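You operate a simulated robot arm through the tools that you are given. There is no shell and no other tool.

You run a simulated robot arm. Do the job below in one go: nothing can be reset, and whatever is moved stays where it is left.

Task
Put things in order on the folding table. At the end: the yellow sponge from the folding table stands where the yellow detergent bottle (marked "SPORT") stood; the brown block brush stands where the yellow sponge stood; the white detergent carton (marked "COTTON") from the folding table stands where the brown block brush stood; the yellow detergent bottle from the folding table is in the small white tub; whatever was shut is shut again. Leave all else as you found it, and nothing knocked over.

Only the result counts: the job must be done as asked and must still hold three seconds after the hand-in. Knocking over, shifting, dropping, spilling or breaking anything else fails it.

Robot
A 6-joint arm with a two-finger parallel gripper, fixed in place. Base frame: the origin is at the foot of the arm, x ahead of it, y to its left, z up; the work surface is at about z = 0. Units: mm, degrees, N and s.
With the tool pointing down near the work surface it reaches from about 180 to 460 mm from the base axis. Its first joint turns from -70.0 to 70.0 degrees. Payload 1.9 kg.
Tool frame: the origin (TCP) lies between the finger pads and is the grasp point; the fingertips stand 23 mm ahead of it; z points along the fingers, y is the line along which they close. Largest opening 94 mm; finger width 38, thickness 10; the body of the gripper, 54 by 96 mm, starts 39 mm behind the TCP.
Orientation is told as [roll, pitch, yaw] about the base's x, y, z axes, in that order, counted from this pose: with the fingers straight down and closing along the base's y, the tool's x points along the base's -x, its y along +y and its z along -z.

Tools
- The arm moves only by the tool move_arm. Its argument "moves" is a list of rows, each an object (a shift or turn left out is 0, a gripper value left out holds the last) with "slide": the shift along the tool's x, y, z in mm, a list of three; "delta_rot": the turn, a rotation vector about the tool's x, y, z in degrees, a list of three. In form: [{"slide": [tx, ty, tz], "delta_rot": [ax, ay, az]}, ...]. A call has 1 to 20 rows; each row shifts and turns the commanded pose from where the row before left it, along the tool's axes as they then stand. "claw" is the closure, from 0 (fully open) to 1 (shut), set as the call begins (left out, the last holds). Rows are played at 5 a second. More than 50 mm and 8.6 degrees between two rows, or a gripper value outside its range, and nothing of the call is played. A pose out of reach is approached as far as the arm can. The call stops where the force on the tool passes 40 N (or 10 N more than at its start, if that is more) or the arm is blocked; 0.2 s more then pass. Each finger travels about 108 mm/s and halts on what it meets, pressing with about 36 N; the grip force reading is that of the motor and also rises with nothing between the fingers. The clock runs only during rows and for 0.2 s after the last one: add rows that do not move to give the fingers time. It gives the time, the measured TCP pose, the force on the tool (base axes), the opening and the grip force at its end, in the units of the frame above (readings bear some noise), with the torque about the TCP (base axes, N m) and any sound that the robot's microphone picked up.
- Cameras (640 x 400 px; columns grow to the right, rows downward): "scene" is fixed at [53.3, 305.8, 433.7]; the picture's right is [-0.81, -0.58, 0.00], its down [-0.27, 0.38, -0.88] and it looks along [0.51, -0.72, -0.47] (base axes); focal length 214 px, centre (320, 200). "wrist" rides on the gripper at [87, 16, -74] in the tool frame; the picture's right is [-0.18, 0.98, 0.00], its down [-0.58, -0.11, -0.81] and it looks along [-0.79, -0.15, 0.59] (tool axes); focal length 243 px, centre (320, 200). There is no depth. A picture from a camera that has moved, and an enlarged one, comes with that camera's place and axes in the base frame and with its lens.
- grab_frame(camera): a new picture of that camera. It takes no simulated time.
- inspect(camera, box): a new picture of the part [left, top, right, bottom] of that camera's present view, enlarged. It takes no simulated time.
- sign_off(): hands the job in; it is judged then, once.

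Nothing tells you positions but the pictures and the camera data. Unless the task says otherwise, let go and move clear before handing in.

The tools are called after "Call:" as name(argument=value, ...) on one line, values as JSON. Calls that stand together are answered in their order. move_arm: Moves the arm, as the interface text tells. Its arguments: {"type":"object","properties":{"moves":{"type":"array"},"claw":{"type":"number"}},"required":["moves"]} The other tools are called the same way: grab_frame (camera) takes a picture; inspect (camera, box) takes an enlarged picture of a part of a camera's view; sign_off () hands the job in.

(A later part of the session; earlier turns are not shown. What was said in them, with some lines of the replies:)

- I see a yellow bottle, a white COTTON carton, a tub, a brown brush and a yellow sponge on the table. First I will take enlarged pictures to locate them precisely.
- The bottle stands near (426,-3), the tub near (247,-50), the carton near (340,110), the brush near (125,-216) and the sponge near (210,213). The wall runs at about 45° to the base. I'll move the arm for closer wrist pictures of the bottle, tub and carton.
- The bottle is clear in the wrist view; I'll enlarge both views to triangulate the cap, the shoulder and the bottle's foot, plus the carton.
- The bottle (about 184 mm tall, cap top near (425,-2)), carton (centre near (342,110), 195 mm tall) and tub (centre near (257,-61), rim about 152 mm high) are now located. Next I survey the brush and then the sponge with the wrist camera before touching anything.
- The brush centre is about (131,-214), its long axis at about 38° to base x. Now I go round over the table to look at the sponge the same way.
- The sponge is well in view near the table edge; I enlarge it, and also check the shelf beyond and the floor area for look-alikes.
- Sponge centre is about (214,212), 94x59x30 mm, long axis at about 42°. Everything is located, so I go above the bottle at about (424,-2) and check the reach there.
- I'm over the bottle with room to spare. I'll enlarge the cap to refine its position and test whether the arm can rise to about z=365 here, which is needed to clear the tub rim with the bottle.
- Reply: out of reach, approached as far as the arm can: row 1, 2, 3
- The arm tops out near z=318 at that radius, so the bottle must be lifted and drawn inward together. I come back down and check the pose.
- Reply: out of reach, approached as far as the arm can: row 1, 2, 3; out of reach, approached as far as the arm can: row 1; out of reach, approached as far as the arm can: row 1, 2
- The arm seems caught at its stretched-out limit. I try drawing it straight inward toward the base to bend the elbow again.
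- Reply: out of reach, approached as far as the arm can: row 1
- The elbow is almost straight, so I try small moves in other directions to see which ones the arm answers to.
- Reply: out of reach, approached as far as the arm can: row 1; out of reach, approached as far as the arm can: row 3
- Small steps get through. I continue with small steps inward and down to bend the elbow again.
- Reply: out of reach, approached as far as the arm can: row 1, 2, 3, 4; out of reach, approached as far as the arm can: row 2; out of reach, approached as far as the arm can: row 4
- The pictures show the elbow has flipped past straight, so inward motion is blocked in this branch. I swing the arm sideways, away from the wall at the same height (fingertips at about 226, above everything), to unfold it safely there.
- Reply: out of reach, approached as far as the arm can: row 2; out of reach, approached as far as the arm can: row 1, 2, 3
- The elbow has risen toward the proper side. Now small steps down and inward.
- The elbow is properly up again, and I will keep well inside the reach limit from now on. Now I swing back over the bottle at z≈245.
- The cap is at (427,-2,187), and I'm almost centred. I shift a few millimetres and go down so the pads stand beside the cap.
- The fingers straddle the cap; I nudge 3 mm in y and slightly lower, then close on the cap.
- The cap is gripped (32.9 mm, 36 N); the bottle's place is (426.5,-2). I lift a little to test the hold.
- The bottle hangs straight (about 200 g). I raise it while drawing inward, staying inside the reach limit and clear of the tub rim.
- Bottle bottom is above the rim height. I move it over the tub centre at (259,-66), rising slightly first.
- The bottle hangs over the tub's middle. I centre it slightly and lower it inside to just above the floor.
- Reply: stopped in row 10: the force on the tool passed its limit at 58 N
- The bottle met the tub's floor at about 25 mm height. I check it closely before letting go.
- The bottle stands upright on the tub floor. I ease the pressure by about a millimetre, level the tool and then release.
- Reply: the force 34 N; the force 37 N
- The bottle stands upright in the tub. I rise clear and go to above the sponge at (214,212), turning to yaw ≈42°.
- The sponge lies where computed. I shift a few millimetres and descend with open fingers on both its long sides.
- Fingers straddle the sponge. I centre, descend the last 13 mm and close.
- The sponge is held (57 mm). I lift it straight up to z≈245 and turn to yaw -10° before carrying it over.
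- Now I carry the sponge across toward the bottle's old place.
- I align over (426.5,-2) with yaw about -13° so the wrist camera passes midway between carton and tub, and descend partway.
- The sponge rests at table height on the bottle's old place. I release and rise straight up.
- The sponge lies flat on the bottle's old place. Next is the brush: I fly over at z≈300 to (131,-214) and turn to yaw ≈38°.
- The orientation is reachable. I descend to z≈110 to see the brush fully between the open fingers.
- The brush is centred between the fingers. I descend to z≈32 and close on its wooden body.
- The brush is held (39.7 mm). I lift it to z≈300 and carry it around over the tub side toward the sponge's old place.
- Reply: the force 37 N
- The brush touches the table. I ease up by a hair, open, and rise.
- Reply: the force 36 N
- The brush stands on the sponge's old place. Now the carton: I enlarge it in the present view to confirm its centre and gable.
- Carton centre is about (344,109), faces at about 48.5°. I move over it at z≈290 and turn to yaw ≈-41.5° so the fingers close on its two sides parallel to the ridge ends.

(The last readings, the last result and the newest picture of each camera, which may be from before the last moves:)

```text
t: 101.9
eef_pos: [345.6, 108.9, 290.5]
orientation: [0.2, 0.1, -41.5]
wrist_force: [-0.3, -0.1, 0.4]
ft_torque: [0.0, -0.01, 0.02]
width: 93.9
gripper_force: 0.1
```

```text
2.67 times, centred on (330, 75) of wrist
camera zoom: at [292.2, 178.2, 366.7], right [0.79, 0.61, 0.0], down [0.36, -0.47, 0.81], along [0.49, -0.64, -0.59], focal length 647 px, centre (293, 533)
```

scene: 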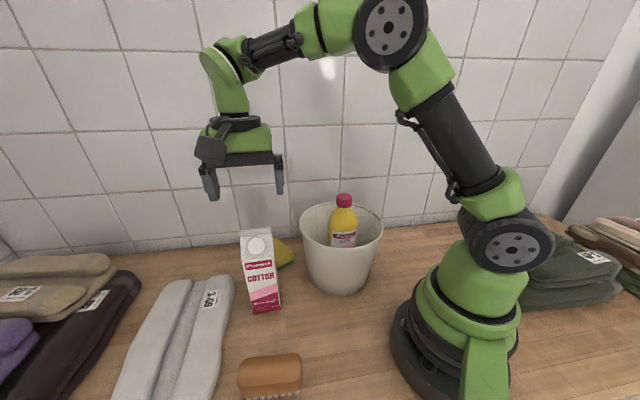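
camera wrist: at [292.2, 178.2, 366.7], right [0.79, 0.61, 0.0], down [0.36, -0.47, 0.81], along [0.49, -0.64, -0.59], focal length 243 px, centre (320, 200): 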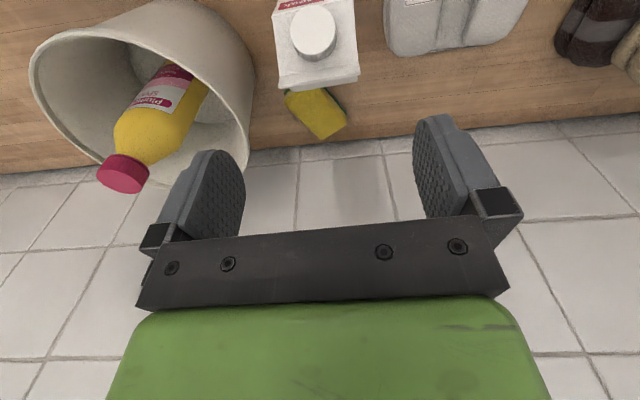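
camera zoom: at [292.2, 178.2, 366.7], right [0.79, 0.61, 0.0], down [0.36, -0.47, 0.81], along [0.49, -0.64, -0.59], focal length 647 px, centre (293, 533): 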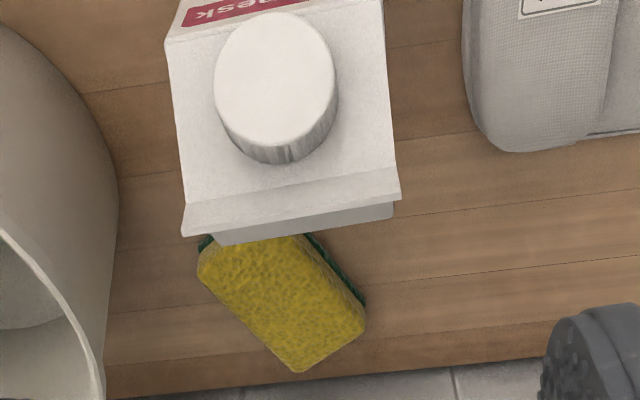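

The carton is well centred under the gripper. I descend in stages beside it.

Call:
move_arm(moves=[{"slide": [0, -1, 20]}, {"slide": [0, 0, 20]}, {"slide": [0, 0, 20]}, {"slide": [0, 0, 20]}, {"slide": [0, 0, 20]}, {"slide": [0, 0, 10]}, {"slide": [0, 0, 0]}, {"slide": [0, 0, 0]}])

Call:
inspect(camera="wrist", box=[120, 0, 540, 262])

Call:
inspect(camera="scene", box=[180, 150, 340, 320])

```text
t: 103.7
eef_pos: [343.0, 107.6, 181.4]
orientation: [0.1, 0.1, -41.6]
wrist_force: [-0.5, 0.3, 1.0]
ft_torque: [0.01, 0.01, -0.01]
width: 93.8
gripper_force: 0.0
```

```text
1.52 times, centred on (330, 131) of wrist
camera zoom: at [290.0, 177.8, 258.2], right [0.79, 0.61, 0.0], down [0.36, -0.47, 0.81], along [0.49, -0.63, -0.59], focal length 370 px, centre (305, 305)
```

zoom: 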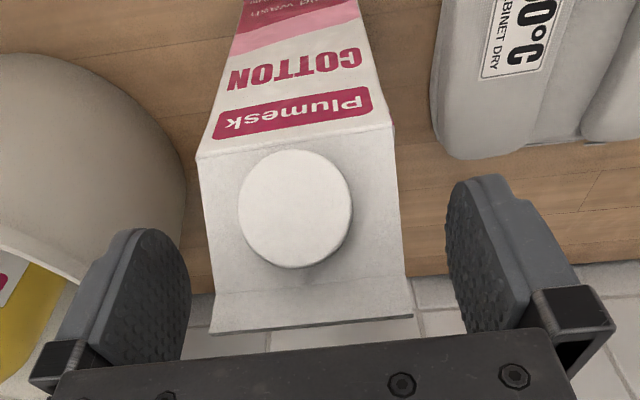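

```text
2.35 times, centred on (260, 235) of scene
camera zoom: at [53.3, 305.8, 433.7], right [-0.81, -0.58, 0.0], down [-0.27, 0.38, -0.88], along [0.51, -0.72, -0.47], focal length 505 px, centre (461, 118)
```

zoom: 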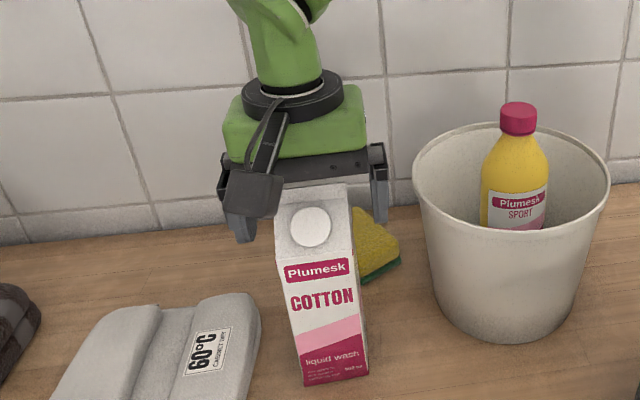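

Centred well. The ridge is about 200 mm high, so I lower carefully to about z=164, watching the force, before closing.

Call:
move_arm(moves=[{"slide": [0, 0, 6]}, {"slide": [0, 0, 5]}, {"slide": [0, 0, 3]}, {"slide": [0, 0, 0]}, {"slide": [0, 0, 0]}])

Call:
inspect(camera="wrist", box=[120, 0, 540, 262])

Call:
inspect(camera="scene", box=[210, 170, 310, 260])

```text
t: 104.9
eef_pos: [344.3, 107.8, 167.9]
orientation: [0.1, 0.1, -41.5]
wrist_force: [0.2, 0.4, 0.9]
ft_torque: [0.02, 0.02, 0.0]
width: 93.9
gripper_force: 0.0
```

```text
1.52 times, centred on (330, 131) of wrist
camera zoom: at [291.4, 177.5, 243.8], right [0.79, 0.61, 0.0], down [0.36, -0.47, 0.81], along [0.49, -0.63, -0.59], focal length 370 px, centre (305, 305)
```

zoom: 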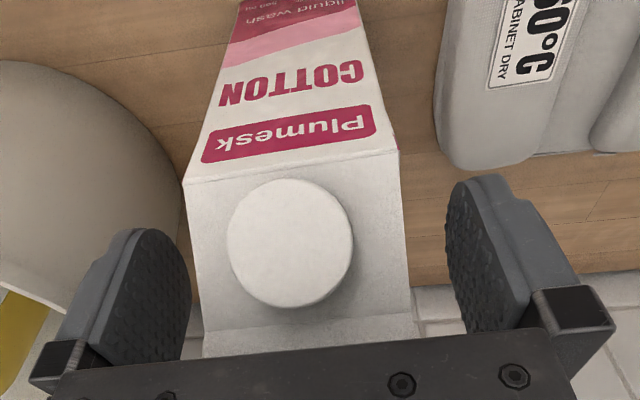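

```text
4.44 times, centred on (260, 215) of scene
camera zoom: at [53.3, 305.8, 433.7], right [-0.81, -0.58, 0.0], down [-0.27, 0.38, -0.88], along [0.51, -0.72, -0.47], focal length 953 px, centre (587, 133)
```

zoom: 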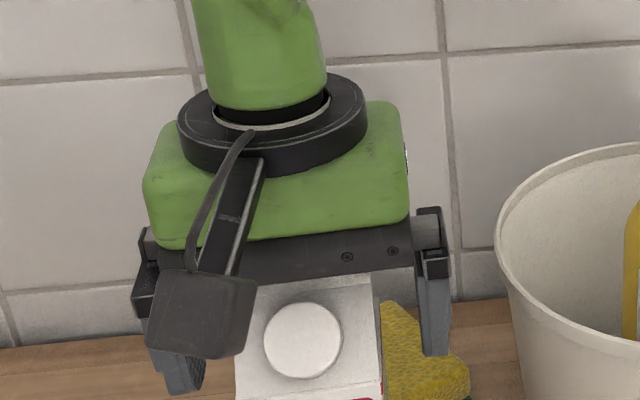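

Call:
move_arm(moves=[{"slide": [0, 0, 1.5]}, {"slide": [0, 0, 1]}, {"slide": [0, 0, 1]}, {"slide": [0, 0, 0]}])

```text
t: 105.9
eef_pos: [345.0, 108.6, 164.4]
orientation: [0.1, 0.2, -41.5]
wrist_force: [0.7, -0.1, 0.3]
ft_torque: [-0.03, 0.01, 0.02]
width: 94.3
gripper_force: 0.0
```

Call:
move_arm(moves=[{"slide": [0, 0, 0.7]}, {"slide": [0, 0, 0.7]}, {"slide": [0, 0, 0]}])

Call:
inspect(camera="scene", box=[210, 190, 310, 280])

```text
t: 106.7
eef_pos: [343.8, 109.1, 162.9]
orientation: [0.1, 0.2, -41.5]
wrist_force: [0.1, -0.3, 0.8]
ft_torque: [-0.01, 0.02, -0.01]
width: 93.8
gripper_force: 0.1
```

```text
4.44 times, centred on (260, 235) of scene
camera zoom: at [53.3, 305.8, 433.7], right [-0.81, -0.58, 0.0], down [-0.27, 0.38, -0.88], along [0.51, -0.72, -0.47], focal length 953 px, centre (587, 44)
```

zoom: 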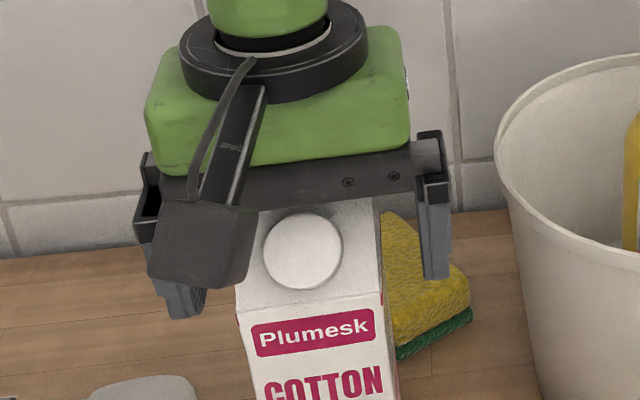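

Call:
move_arm(moves=[{"slide": [0, 0, 0.6]}, {"slide": [0, 0, 0.6]}, {"slide": [0, 0, 0]}])

```text
t: 107.5
eef_pos: [343.9, 108.9, 160.1]
orientation: [0.1, 0.1, -41.6]
wrist_force: [-1.8, -4.6, 12.0]
ft_torque: [-0.11, 0.21, 0.09]
width: 94.1
gripper_force: 0.0
```

The palm just touches the ridge, so this is the lowest point. I back off half a millimetre and close.

Call:
move_arm(moves=[{"slide": [0, 0, -0.8]}, {"slide": [0, 0, 0]}, {"slide": [0, 0, 0]}])

Call:
move_arm(moves=[{"slide": [0, 0, 0]}, {"slide": [0, 0, 0]}, {"slide": [0, 0, 0]}, {"slide": [0, 0, 0]}], claw=1)

Call:
inspect(camera="scene", box=[200, 190, 320, 320])

Call:
grab_frame(camera="wrist")

```text
t: 108.3
eef_pos: [342.9, 108.2, 161.2]
orientation: [0.0, 0.0, -41.4]
wrist_force: [-0.2, -0.1, 1.0]
ft_torque: [0.01, 0.01, 0.02]
width: 94.0
gripper_force: 0.0
```

```text
t: 109.3
eef_pos: [344.6, 109.5, 161.2]
orientation: [0.0, 0.1, -41.5]
wrist_force: [-0.2, -1.4, 0.0]
ft_torque: [0.01, 0.04, 0.06]
width: 60.1
gripper_force: 36.1
```

```text
3.08 times, centred on (260, 255) of scene
camera zoom: at [53.3, 305.8, 433.7], right [-0.81, -0.58, 0.0], down [-0.27, 0.38, -0.88], along [0.51, -0.72, -0.47], focal length 660 px, centre (505, 31)
```

zoom: 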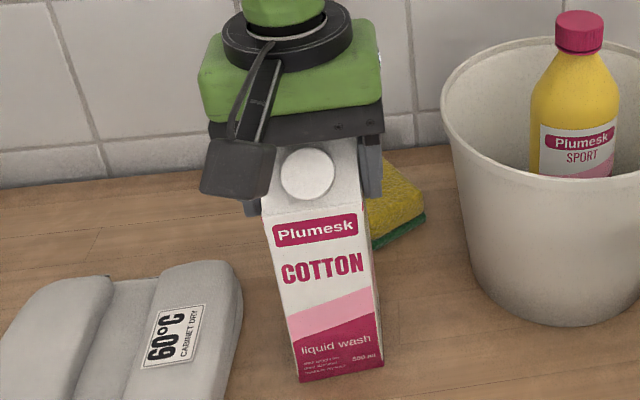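

```text
taken
camera wrist: at [291.1, 178.7, 237.4], right [0.79, 0.61, 0.0], down [0.36, -0.47, 0.81], along [0.49, -0.63, -0.59], focal length 243 px, centre (320, 200)
```

wrist: 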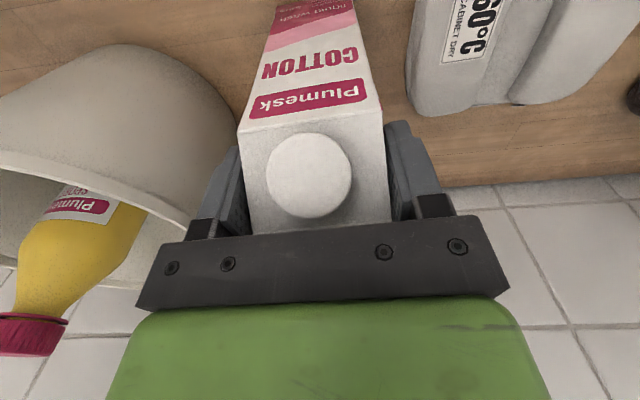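

The carton is gripped (60 mm wide). I lift it slowly a little to test the hold.

Call:
move_arm(moves=[{"slide": [0, 0, -3]}, {"slide": [0, 0, -4]}, {"slide": [0, 0, -5]}, {"slide": [0, 0, -5]}, {"slide": [0, 0, 0]}, {"slide": [0, 0, 0]}])

Call:
inspect(camera="scene", box=[200, 190, 320, 320])

Call:
grab_frame(camera="wrist")

```text
t: 110.7
eef_pos: [342.4, 108.6, 178.0]
orientation: [0.1, 0.1, -41.5]
wrist_force: [0.1, -0.5, -5.9]
ft_torque: [0.0, 0.05, 0.03]
width: 59.9
gripper_force: 35.7
```

```text
3.08 times, centred on (260, 255) of scene
camera zoom: at [53.4, 305.8, 433.7], right [-0.81, -0.58, 0.0], down [-0.27, 0.38, -0.88], along [0.51, -0.72, -0.47], focal length 660 px, centre (505, 31)
```

zoom: 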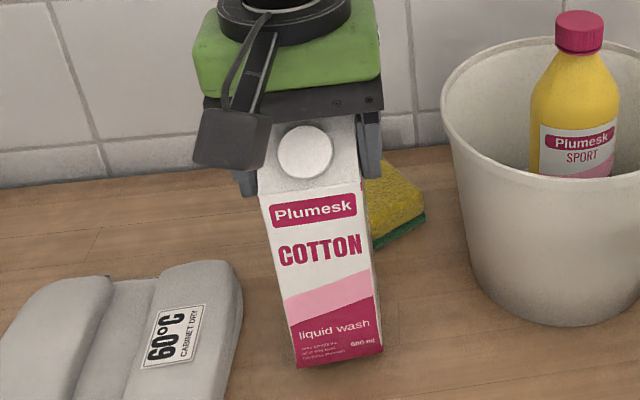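

```text
taken
camera wrist: at [289.9, 178.7, 253.9], right [0.79, 0.61, 0.0], down [0.36, -0.47, 0.81], along [0.5, -0.63, -0.59], focal length 243 px, centre (320, 200)
```

wrist: 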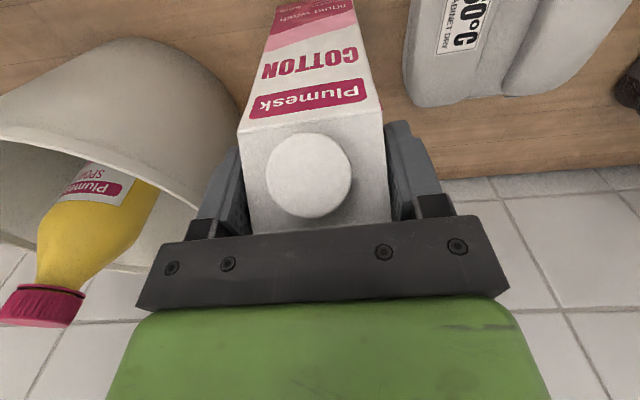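

It holds firmly (about 600 g). I raise it to z≈340 straight up.

Call:
move_arm(moves=[{"slide": [0, 0, -10]}, {"slide": [0, 0, -18]}, {"slide": [0, 0, -20]}, {"slide": [0, 0, -20]}, {"slide": [0, 0, -20]}, {"slide": [0, 0, -20]}, {"slide": [0, 0, -20]}, {"slide": [0, 0, -20]}, {"slide": [0, 0, -14]}, {"slide": [0, -8, -7]}, {"slide": [0.1, -16.5, -13.8]}, {"slide": [0.1, -16.5, -13.8]}, {"slide": [0.1, -16.5, -13.8]}, {"slide": [0.1, -8.5, -7]}, {"slide": [0, 0, 0]}])

Call:
grab_frame(camera="scene")

Call:
grab_frame(camera="wrist")

```text
t: 113.9
eef_pos: [298.4, 58.7, 396.2]
orientation: [0.1, 0.1, -41.5]
wrist_force: [-0.3, 0.8, -5.6]
ft_torque: [0.02, 0.03, -0.04]
width: 59.8
gripper_force: 35.8
```

```text
taken
```

scene: 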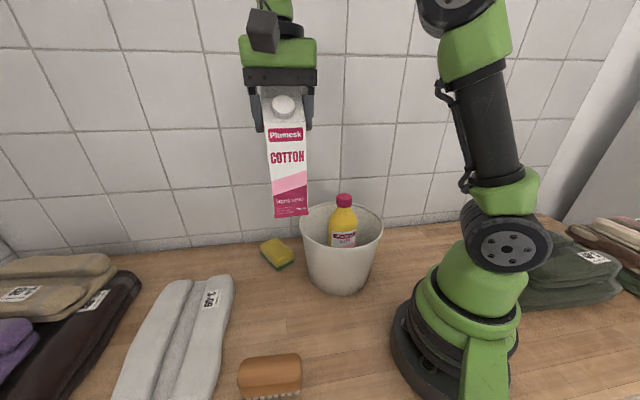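

```text
taken
camera wrist: at [245.5, 128.2, 472.8], right [0.79, 0.61, 0.0], down [0.36, -0.47, 0.81], along [0.49, -0.64, -0.59], focal length 243 px, centre (320, 200)
```

wrist: 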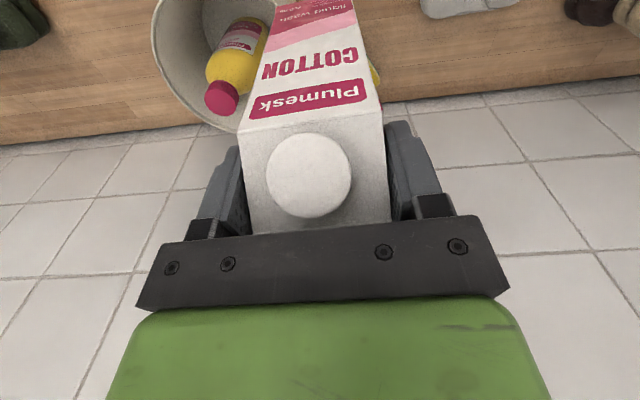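

The carton hangs straight at z≈396, bottom above the bottle cap. I carry it over to above the brush's old place (131,-214).

Call:
move_arm(moves=[{"slide": [-2, -11, -2]}, {"slide": [-3.9, -22, 0]}, {"slide": [-3.9, -22, 0]}, {"slide": [-3.9, -22, 0]}, {"slide": [-3.9, -22, 0]}, {"slide": [-3.9, -22, 0]}, {"slide": [-3.9, -22, 0]}, {"slide": [-3.9, -22, 0]}, {"slide": [-3.9, -22, 0]}, {"slide": [-3.9, -22, 0]}, {"slide": [-3.9, -22, 0]}, {"slide": [-3.9, -22, 0]}, {"slide": [-3.9, -22, 0]}, {"slide": [-3.9, -22, 0]}, {"slide": [-2.8, -18.4, 0]}, {"slide": [0, 0, 0]}, {"slide": [0, 0, 0]}])

Call:
grab_frame(camera="scene")

Call:
grab_frame(camera="wrist")

```text
t: 117.5
eef_pos: [133.3, -212.5, 395.2]
orientation: [0.2, 0.1, -41.6]
wrist_force: [0.8, 0.4, -6.2]
ft_torque: [0.06, 0.04, 0.03]
width: 60.1
gripper_force: 36.3
```

```text
taken
```

scene: 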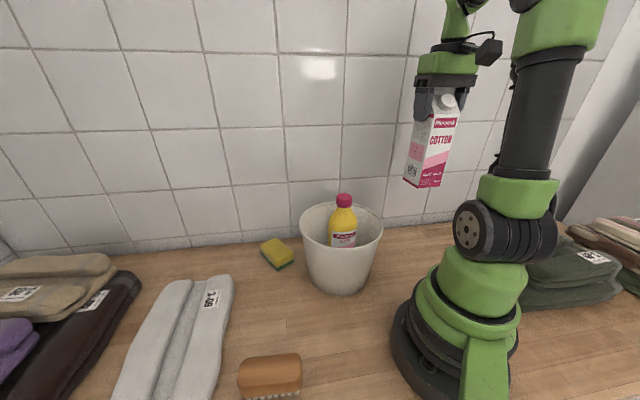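

```text
taken
camera wrist: at [80.0, -142.9, 471.4], right [0.79, 0.61, 0.0], down [0.36, -0.47, 0.8], along [0.49, -0.63, -0.59], focal length 243 px, centre (320, 200)
```

wrist: 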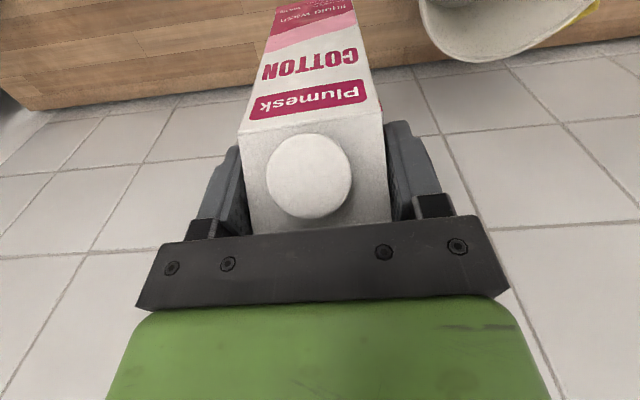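

Call:
move_arm(moves=[{"slide": [1.3, -3.5, 10]}, {"slide": [0, 0, 20]}, {"slide": [0, 0, 20]}, {"slide": [0, 0, 20]}, {"slide": [0, 0, 20]}, {"slide": [0, 0, 20]}, {"slide": [0, 0, 20]}, {"slide": [0, 0, 20]}, {"slide": [0, 0, 20]}, {"slide": [0, 0, 20]}, {"slide": [0, 0, 20]}, {"slide": [0, 0, 10]}, {"slide": [0, 0, 0]}, {"slide": [0, 0, 0]}])

Call:
grab_frame(camera="scene")

Call:
grab_frame(camera="wrist")

```text
t: 120.5
eef_pos: [129.0, -216.8, 177.3]
orientation: [0.2, 0.0, -41.5]
wrist_force: [0.6, 0.4, -6.0]
ft_torque: [0.03, 0.0, -0.03]
width: 59.8
gripper_force: 36.5
```

```text
taken
```

scene: 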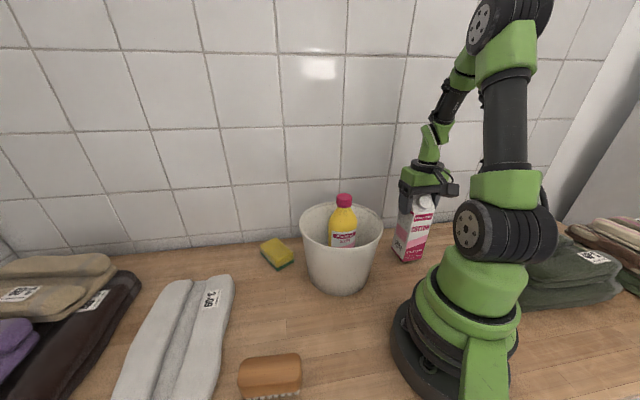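

```text
taken
camera wrist: at [75.2, -147.0, 253.9], right [0.79, 0.61, 0.0], down [0.36, -0.47, 0.8], along [0.49, -0.63, -0.59], focal length 243 px, centre (320, 200)
```

wrist: 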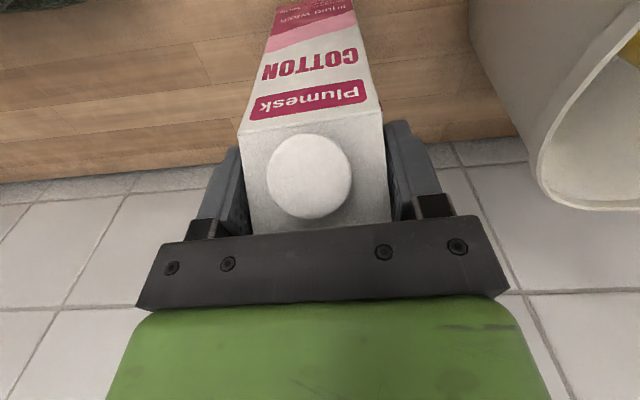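

Call:
move_arm(moves=[{"slide": [0.6, 2.5, 0]}, {"slide": [0, 0, 6]}, {"slide": [0, 0, 5]}, {"slide": [0, 0, 3]}, {"slide": [0, 0, 0]}, {"slide": [0, 0, 0]}])

Call:
grab_frame(camera="wrist")

```text
t: 121.9
eef_pos: [131.5, -213.3, 162.3]
orientation: [0.1, 0.1, -41.6]
wrist_force: [0.0, 0.8, -4.9]
ft_torque: [-0.02, -0.01, 0.03]
width: 59.6
gripper_force: 36.0
```

```text
taken
camera wrist: at [77.9, -144.3, 238.4], right [0.79, 0.61, 0.0], down [0.36, -0.47, 0.81], along [0.5, -0.63, -0.59], focal length 243 px, centre (320, 200)
```

wrist: 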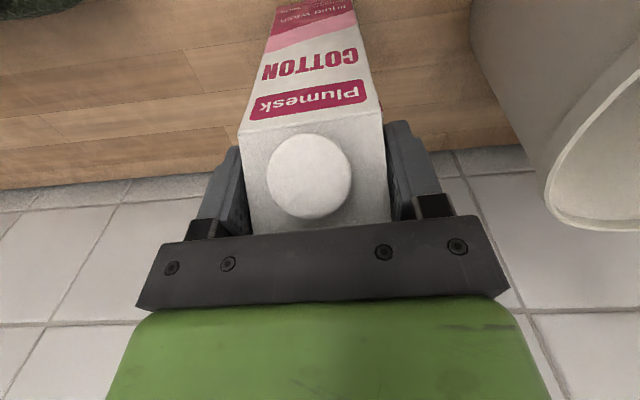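

Call:
move_arm(moves=[{"slide": [0.5, -0.7, 0.5]}, {"slide": [0, 0, 0]}, {"slide": [0, 0, 0]}])

Call:
move_arm(moves=[{"slide": [0, 0, 0.4]}, {"slide": [0, 0, 0]}, {"slide": [0, 0, 0]}])

```text
t: 122.7
eef_pos: [130.3, -213.5, 162.3]
orientation: [0.1, 0.2, -41.5]
wrist_force: [0.2, 0.2, -6.0]
ft_torque: [-0.03, -0.01, 0.0]
width: 59.7
gripper_force: 36.2
```

```text
t: 123.5
eef_pos: [130.8, -213.6, 161.2]
orientation: [0.1, 0.2, -41.5]
wrist_force: [0.8, 0.3, -4.8]
ft_torque: [0.01, 0.04, -0.02]
width: 59.9
gripper_force: 35.8
```

Call:
move_arm(moves=[{"slide": [0, 0, 0.4]}, {"slide": [0, 0, 0]}, {"slide": [0, 0, 0]}])

```text
t: 124.3
eef_pos: [130.7, -213.2, 161.8]
orientation: [0.1, 0.1, -41.6]
wrist_force: [-0.6, 0.0, -5.7]
ft_torque: [-0.04, 0.01, -0.03]
width: 59.7
gripper_force: 35.7
```

Call:
move_arm(moves=[{"slide": [0, 0, 0.4]}, {"slide": [0, 0, 0]}, {"slide": [0, 0, 0]}])

Call:
grab_frame(camera="wrist")

Call:
inspect(camera="scene", box=[370, 170, 480, 280])

```text
t: 125.1
eef_pos: [129.0, -213.2, 160.9]
orientation: [0.2, 0.1, -41.4]
wrist_force: [2.9, 4.8, 18.1]
ft_torque: [0.73, 0.15, 0.03]
width: 59.7
gripper_force: 36.1
```

```text
taken
camera wrist: at [76.7, -143.5, 237.3], right [0.79, 0.61, 0.0], down [0.36, -0.47, 0.81], along [0.49, -0.64, -0.59], focal length 243 px, centre (320, 200)
```

wrist: 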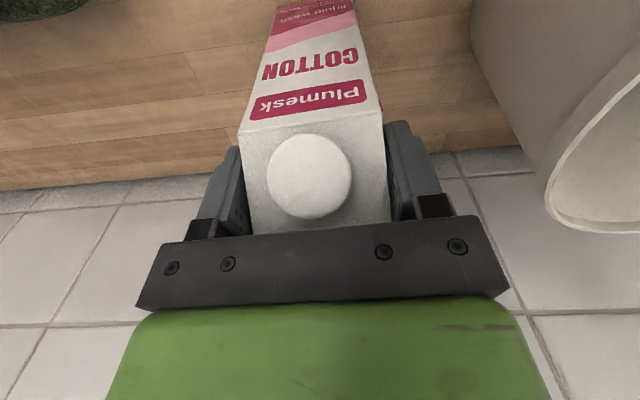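

```text
3.64 times, centred on (425, 225) of scene
camera zoom: at [53.3, 305.8, 433.6], right [-0.81, -0.58, 0.0], down [-0.27, 0.38, -0.88], along [0.52, -0.72, -0.47], focal length 780 px, centre (-62, 109)
```

zoom: 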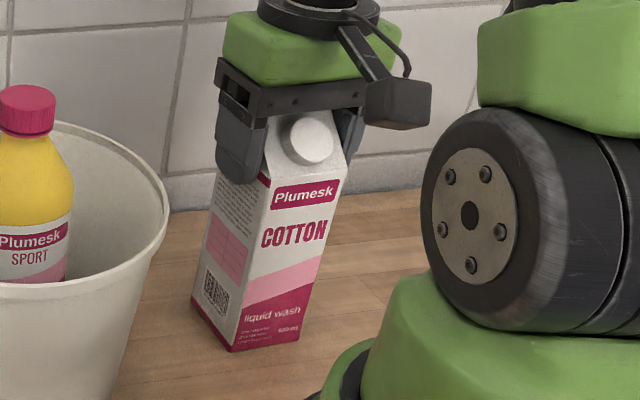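

The carton stands on the table at the brush's old place. I ease up slightly, open the fingers, and rise straight up.

Call:
move_arm(moves=[{"slide": [0, 0, -0.3]}, {"slide": [0, 0, 0]}])

Call:
move_arm(moves=[{"slide": [0, 0, 0]}, {"slide": [0, 0, 0]}, {"slide": [0, 0, 0]}, {"slide": [0, 0, 0]}], claw=0.02)

Call:
inspect(camera="scene", box=[370, 170, 480, 280])

Call:
grab_frame(camera="wrist")

```text
t: 125.7
eef_pos: [129.5, -212.8, 162.3]
orientation: [-0.1, 0.2, -41.5]
wrist_force: [1.9, -2.7, 0.7]
ft_torque: [-0.09, -0.27, -0.07]
width: 59.7
gripper_force: 36.2
```

```text
t: 126.7
eef_pos: [129.0, -213.1, 161.7]
orientation: [0.0, 0.1, -41.6]
wrist_force: [-0.9, 0.6, 0.1]
ft_torque: [-0.01, 0.01, 0.0]
width: 92.3
gripper_force: 0.0
```

```text
3.64 times, centred on (425, 225) of scene
camera zoom: at [53.3, 305.8, 433.7], right [-0.81, -0.58, 0.0], down [-0.27, 0.38, -0.88], along [0.51, -0.72, -0.47], focal length 780 px, centre (-62, 109)
```

zoom: 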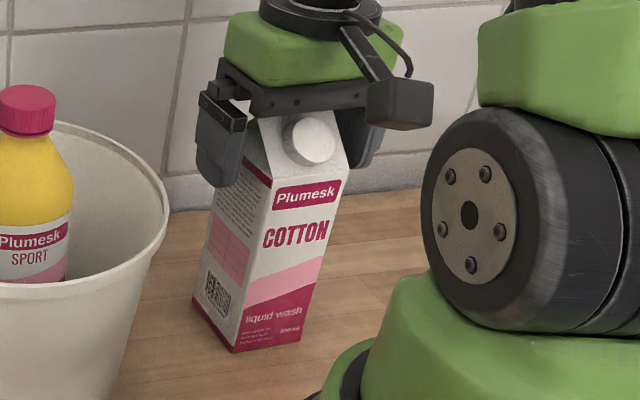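

```text
taken
camera wrist: at [75.6, -143.3, 237.4], right [0.79, 0.61, 0.0], down [0.36, -0.47, 0.81], along [0.5, -0.63, -0.59], focal length 243 px, centre (320, 200)
```

wrist: 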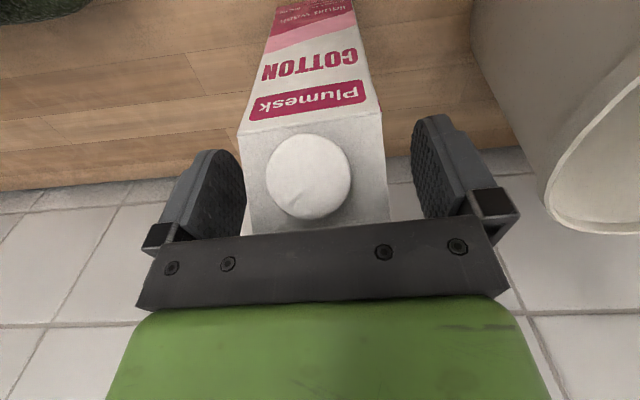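

Call:
move_arm(moves=[{"slide": [0, 0, -3]}, {"slide": [0, 0, -8]}, {"slide": [0, 0, -15]}, {"slide": [0, 0, -20]}, {"slide": [0, 0, -20]}, {"slide": [0, 0, -25]}, {"slide": [0, 0, -25]}, {"slide": [0, 0, -25]}, {"slide": [0, 0, -25]}, {"slide": [0, 0, 0]}, {"slide": [0, 0, 0]}])

Call:
grab_frame(camera="scene")

Call:
grab_frame(camera="wrist")

```text
t: 129.1
eef_pos: [129.8, -215.7, 325.6]
orientation: [-0.1, 0.1, -41.5]
wrist_force: [1.2, -0.3, 0.0]
ft_torque: [0.0, 0.0, 0.0]
width: 92.2
gripper_force: 0.0
```

```text
taken
```

scene: 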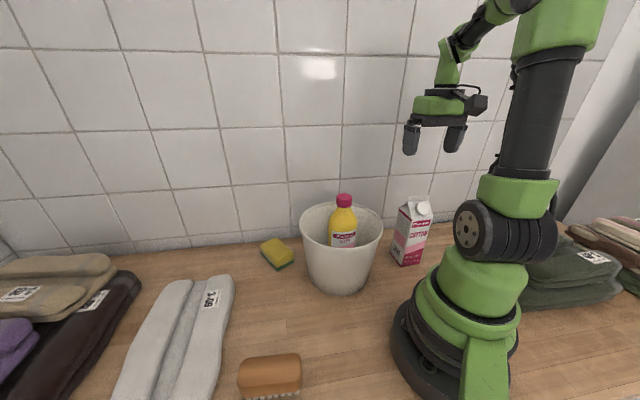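

```text
taken
camera wrist: at [76.2, -145.3, 402.5], right [0.79, 0.61, 0.0], down [0.36, -0.47, 0.81], along [0.49, -0.64, -0.59], focal length 243 px, centre (320, 200)
```

wrist: 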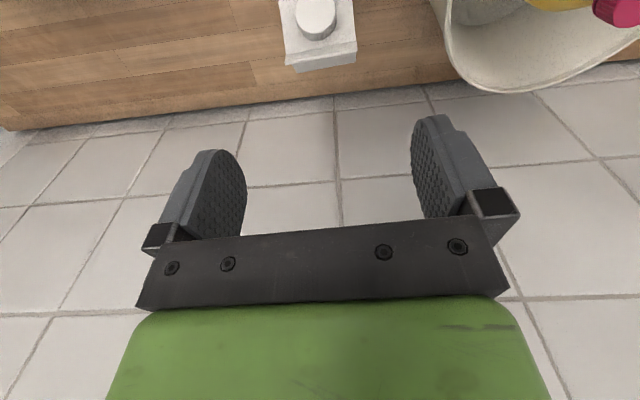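

All four items are in place. I move the arm clear above the tub area and check the final positions in enlarged views.

Call:
move_arm(moves=[{"slide": [0, 15, -15]}, {"slide": [0, 25, -15]}, {"slide": [0, 30, -15]}, {"slide": [0, 30, -15]}, {"slide": [0, 30, -10]}, {"slide": [0, 0, 0]}, {"slide": [0, 0, 0]}])

Call:
grab_frame(camera="scene")

Call:
inspect(camera="scene", box=[240, 180, 450, 310])

Call:
inspect(camera="scene", box=[180, 320, 360, 400])

```text
t: 130.7
eef_pos: [213.8, -117.1, 398.0]
orientation: [0.1, 0.0, -41.5]
wrist_force: [-0.3, 0.3, 0.3]
ft_torque: [-0.02, 0.01, -0.01]
width: 91.9
gripper_force: 0.2
```

```text
taken
```

scene: 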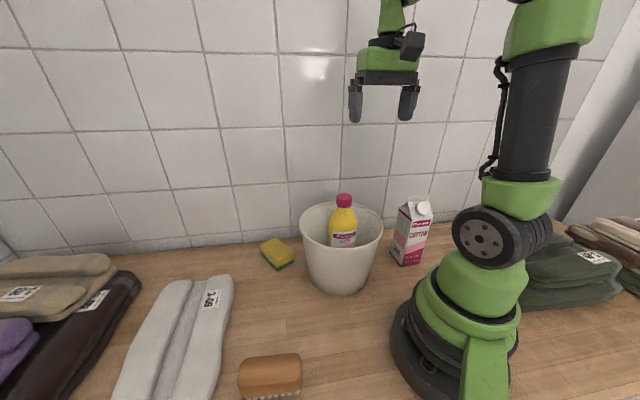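

```text
3.05 times, centred on (345, 245) of scene
camera zoom: at [53.3, 305.8, 433.7], right [-0.81, -0.58, 0.0], down [-0.27, 0.38, -0.88], along [0.51, -0.72, -0.47], focal length 654 px, centre (244, 63)
```

zoom: 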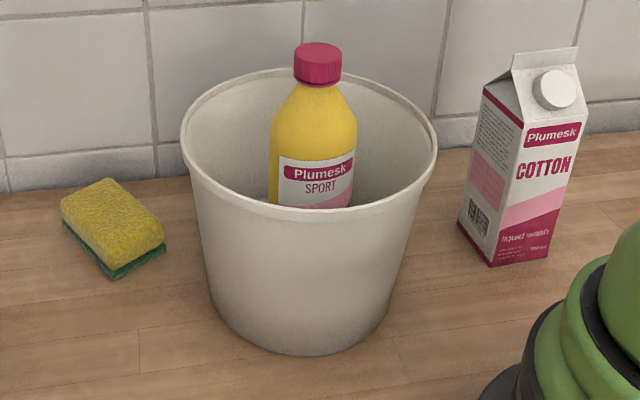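

```text
3.56 times, centred on (270, 360) of scene
camera zoom: at [53.3, 305.8, 433.7], right [-0.81, -0.58, 0.0], down [-0.27, 0.38, -0.88], along [0.51, -0.72, -0.47], focal length 763 px, centre (498, -369)
```

zoom: 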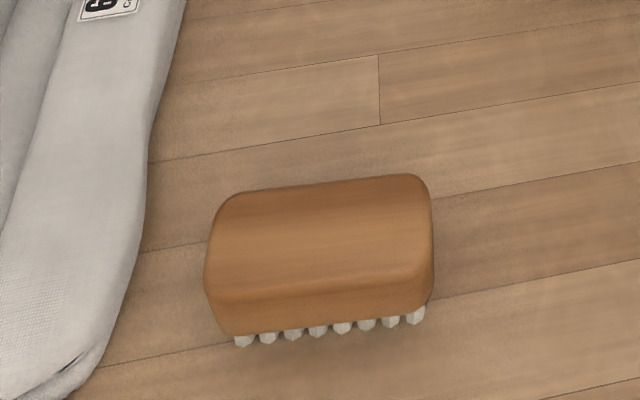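

Everything stands upright. I measure the sponge's final position more precisely with a close-up.

Call:
inspect(camera="scene", box=[250, 225, 310, 285])

Call:
grab_frame(camera="wrist")

```text
6.67 times, centred on (280, 255) of scene
camera zoom: at [53.3, 305.8, 433.7], right [-0.81, -0.58, 0.0], down [-0.27, 0.38, -0.88], along [0.51, -0.72, -0.47], focal length 1430 px, centre (587, -167)
```

zoom: 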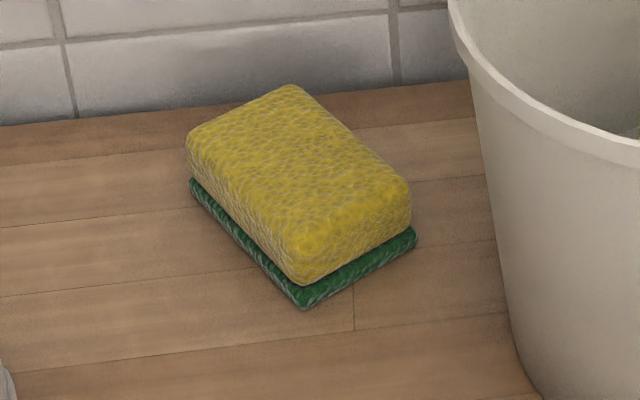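

```text
taken
camera wrist: at [160.7, -46.8, 474.3], right [0.79, 0.61, 0.0], down [0.36, -0.47, 0.81], along [0.49, -0.63, -0.59], focal length 243 px, centre (320, 200)
```

wrist: 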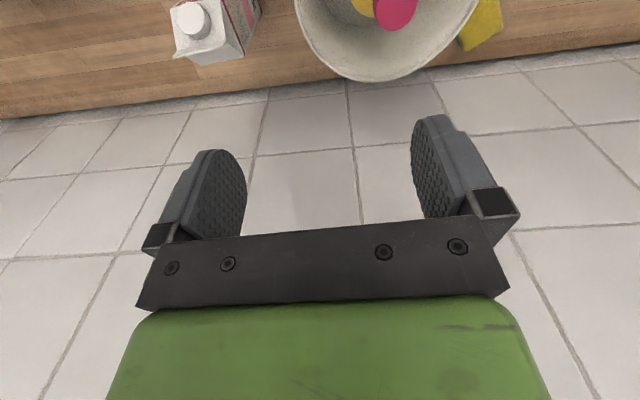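

The sponge measures at about (427,-4), right on the bottle's old spot. The brush, carton, bottle in the tub and everything else stand as asked, and the arm is clear, so I hand in.

Call:
sign_off()

```text
The job is handed in.
```

The table is set out as you asked, and I have handed the job in. No verdict came back.

| Item | Where it is now | Check |
|---|---|---|
| Yellow sponge | Where the SPORT bottle stood | Measured in the last close-up at about (427, -4) mm; the bottle stood at about (427, -2) mm |
| Brown block brush | Where the sponge stood | Put down on bristles at about (215, 212) mm, upright in the final picture |
| White COTTON carton | Where the brush stood | Put down at about (131, -213) mm, upright in the final picture |
| Yellow SPORT bottle | In the small white tub | Standing upright on the tub floor |

- **Orientation:** The sponge is not parallel to the wall. I set it at about -12° so the wrist camera could pass between the carton and the tub.
- **Rest of the table:** Nothing had been shut, so there was nothing to close. The tub looks unmoved in the final picture, and nothing was knocked over.
- **Arm fault on the way:** While testing its reach over the bottle, the arm got stuck stretched out straight. I freed it by swinging it sideways above the table, before I had picked anything up. It made no contact.

The gripper is open and clear of everything.
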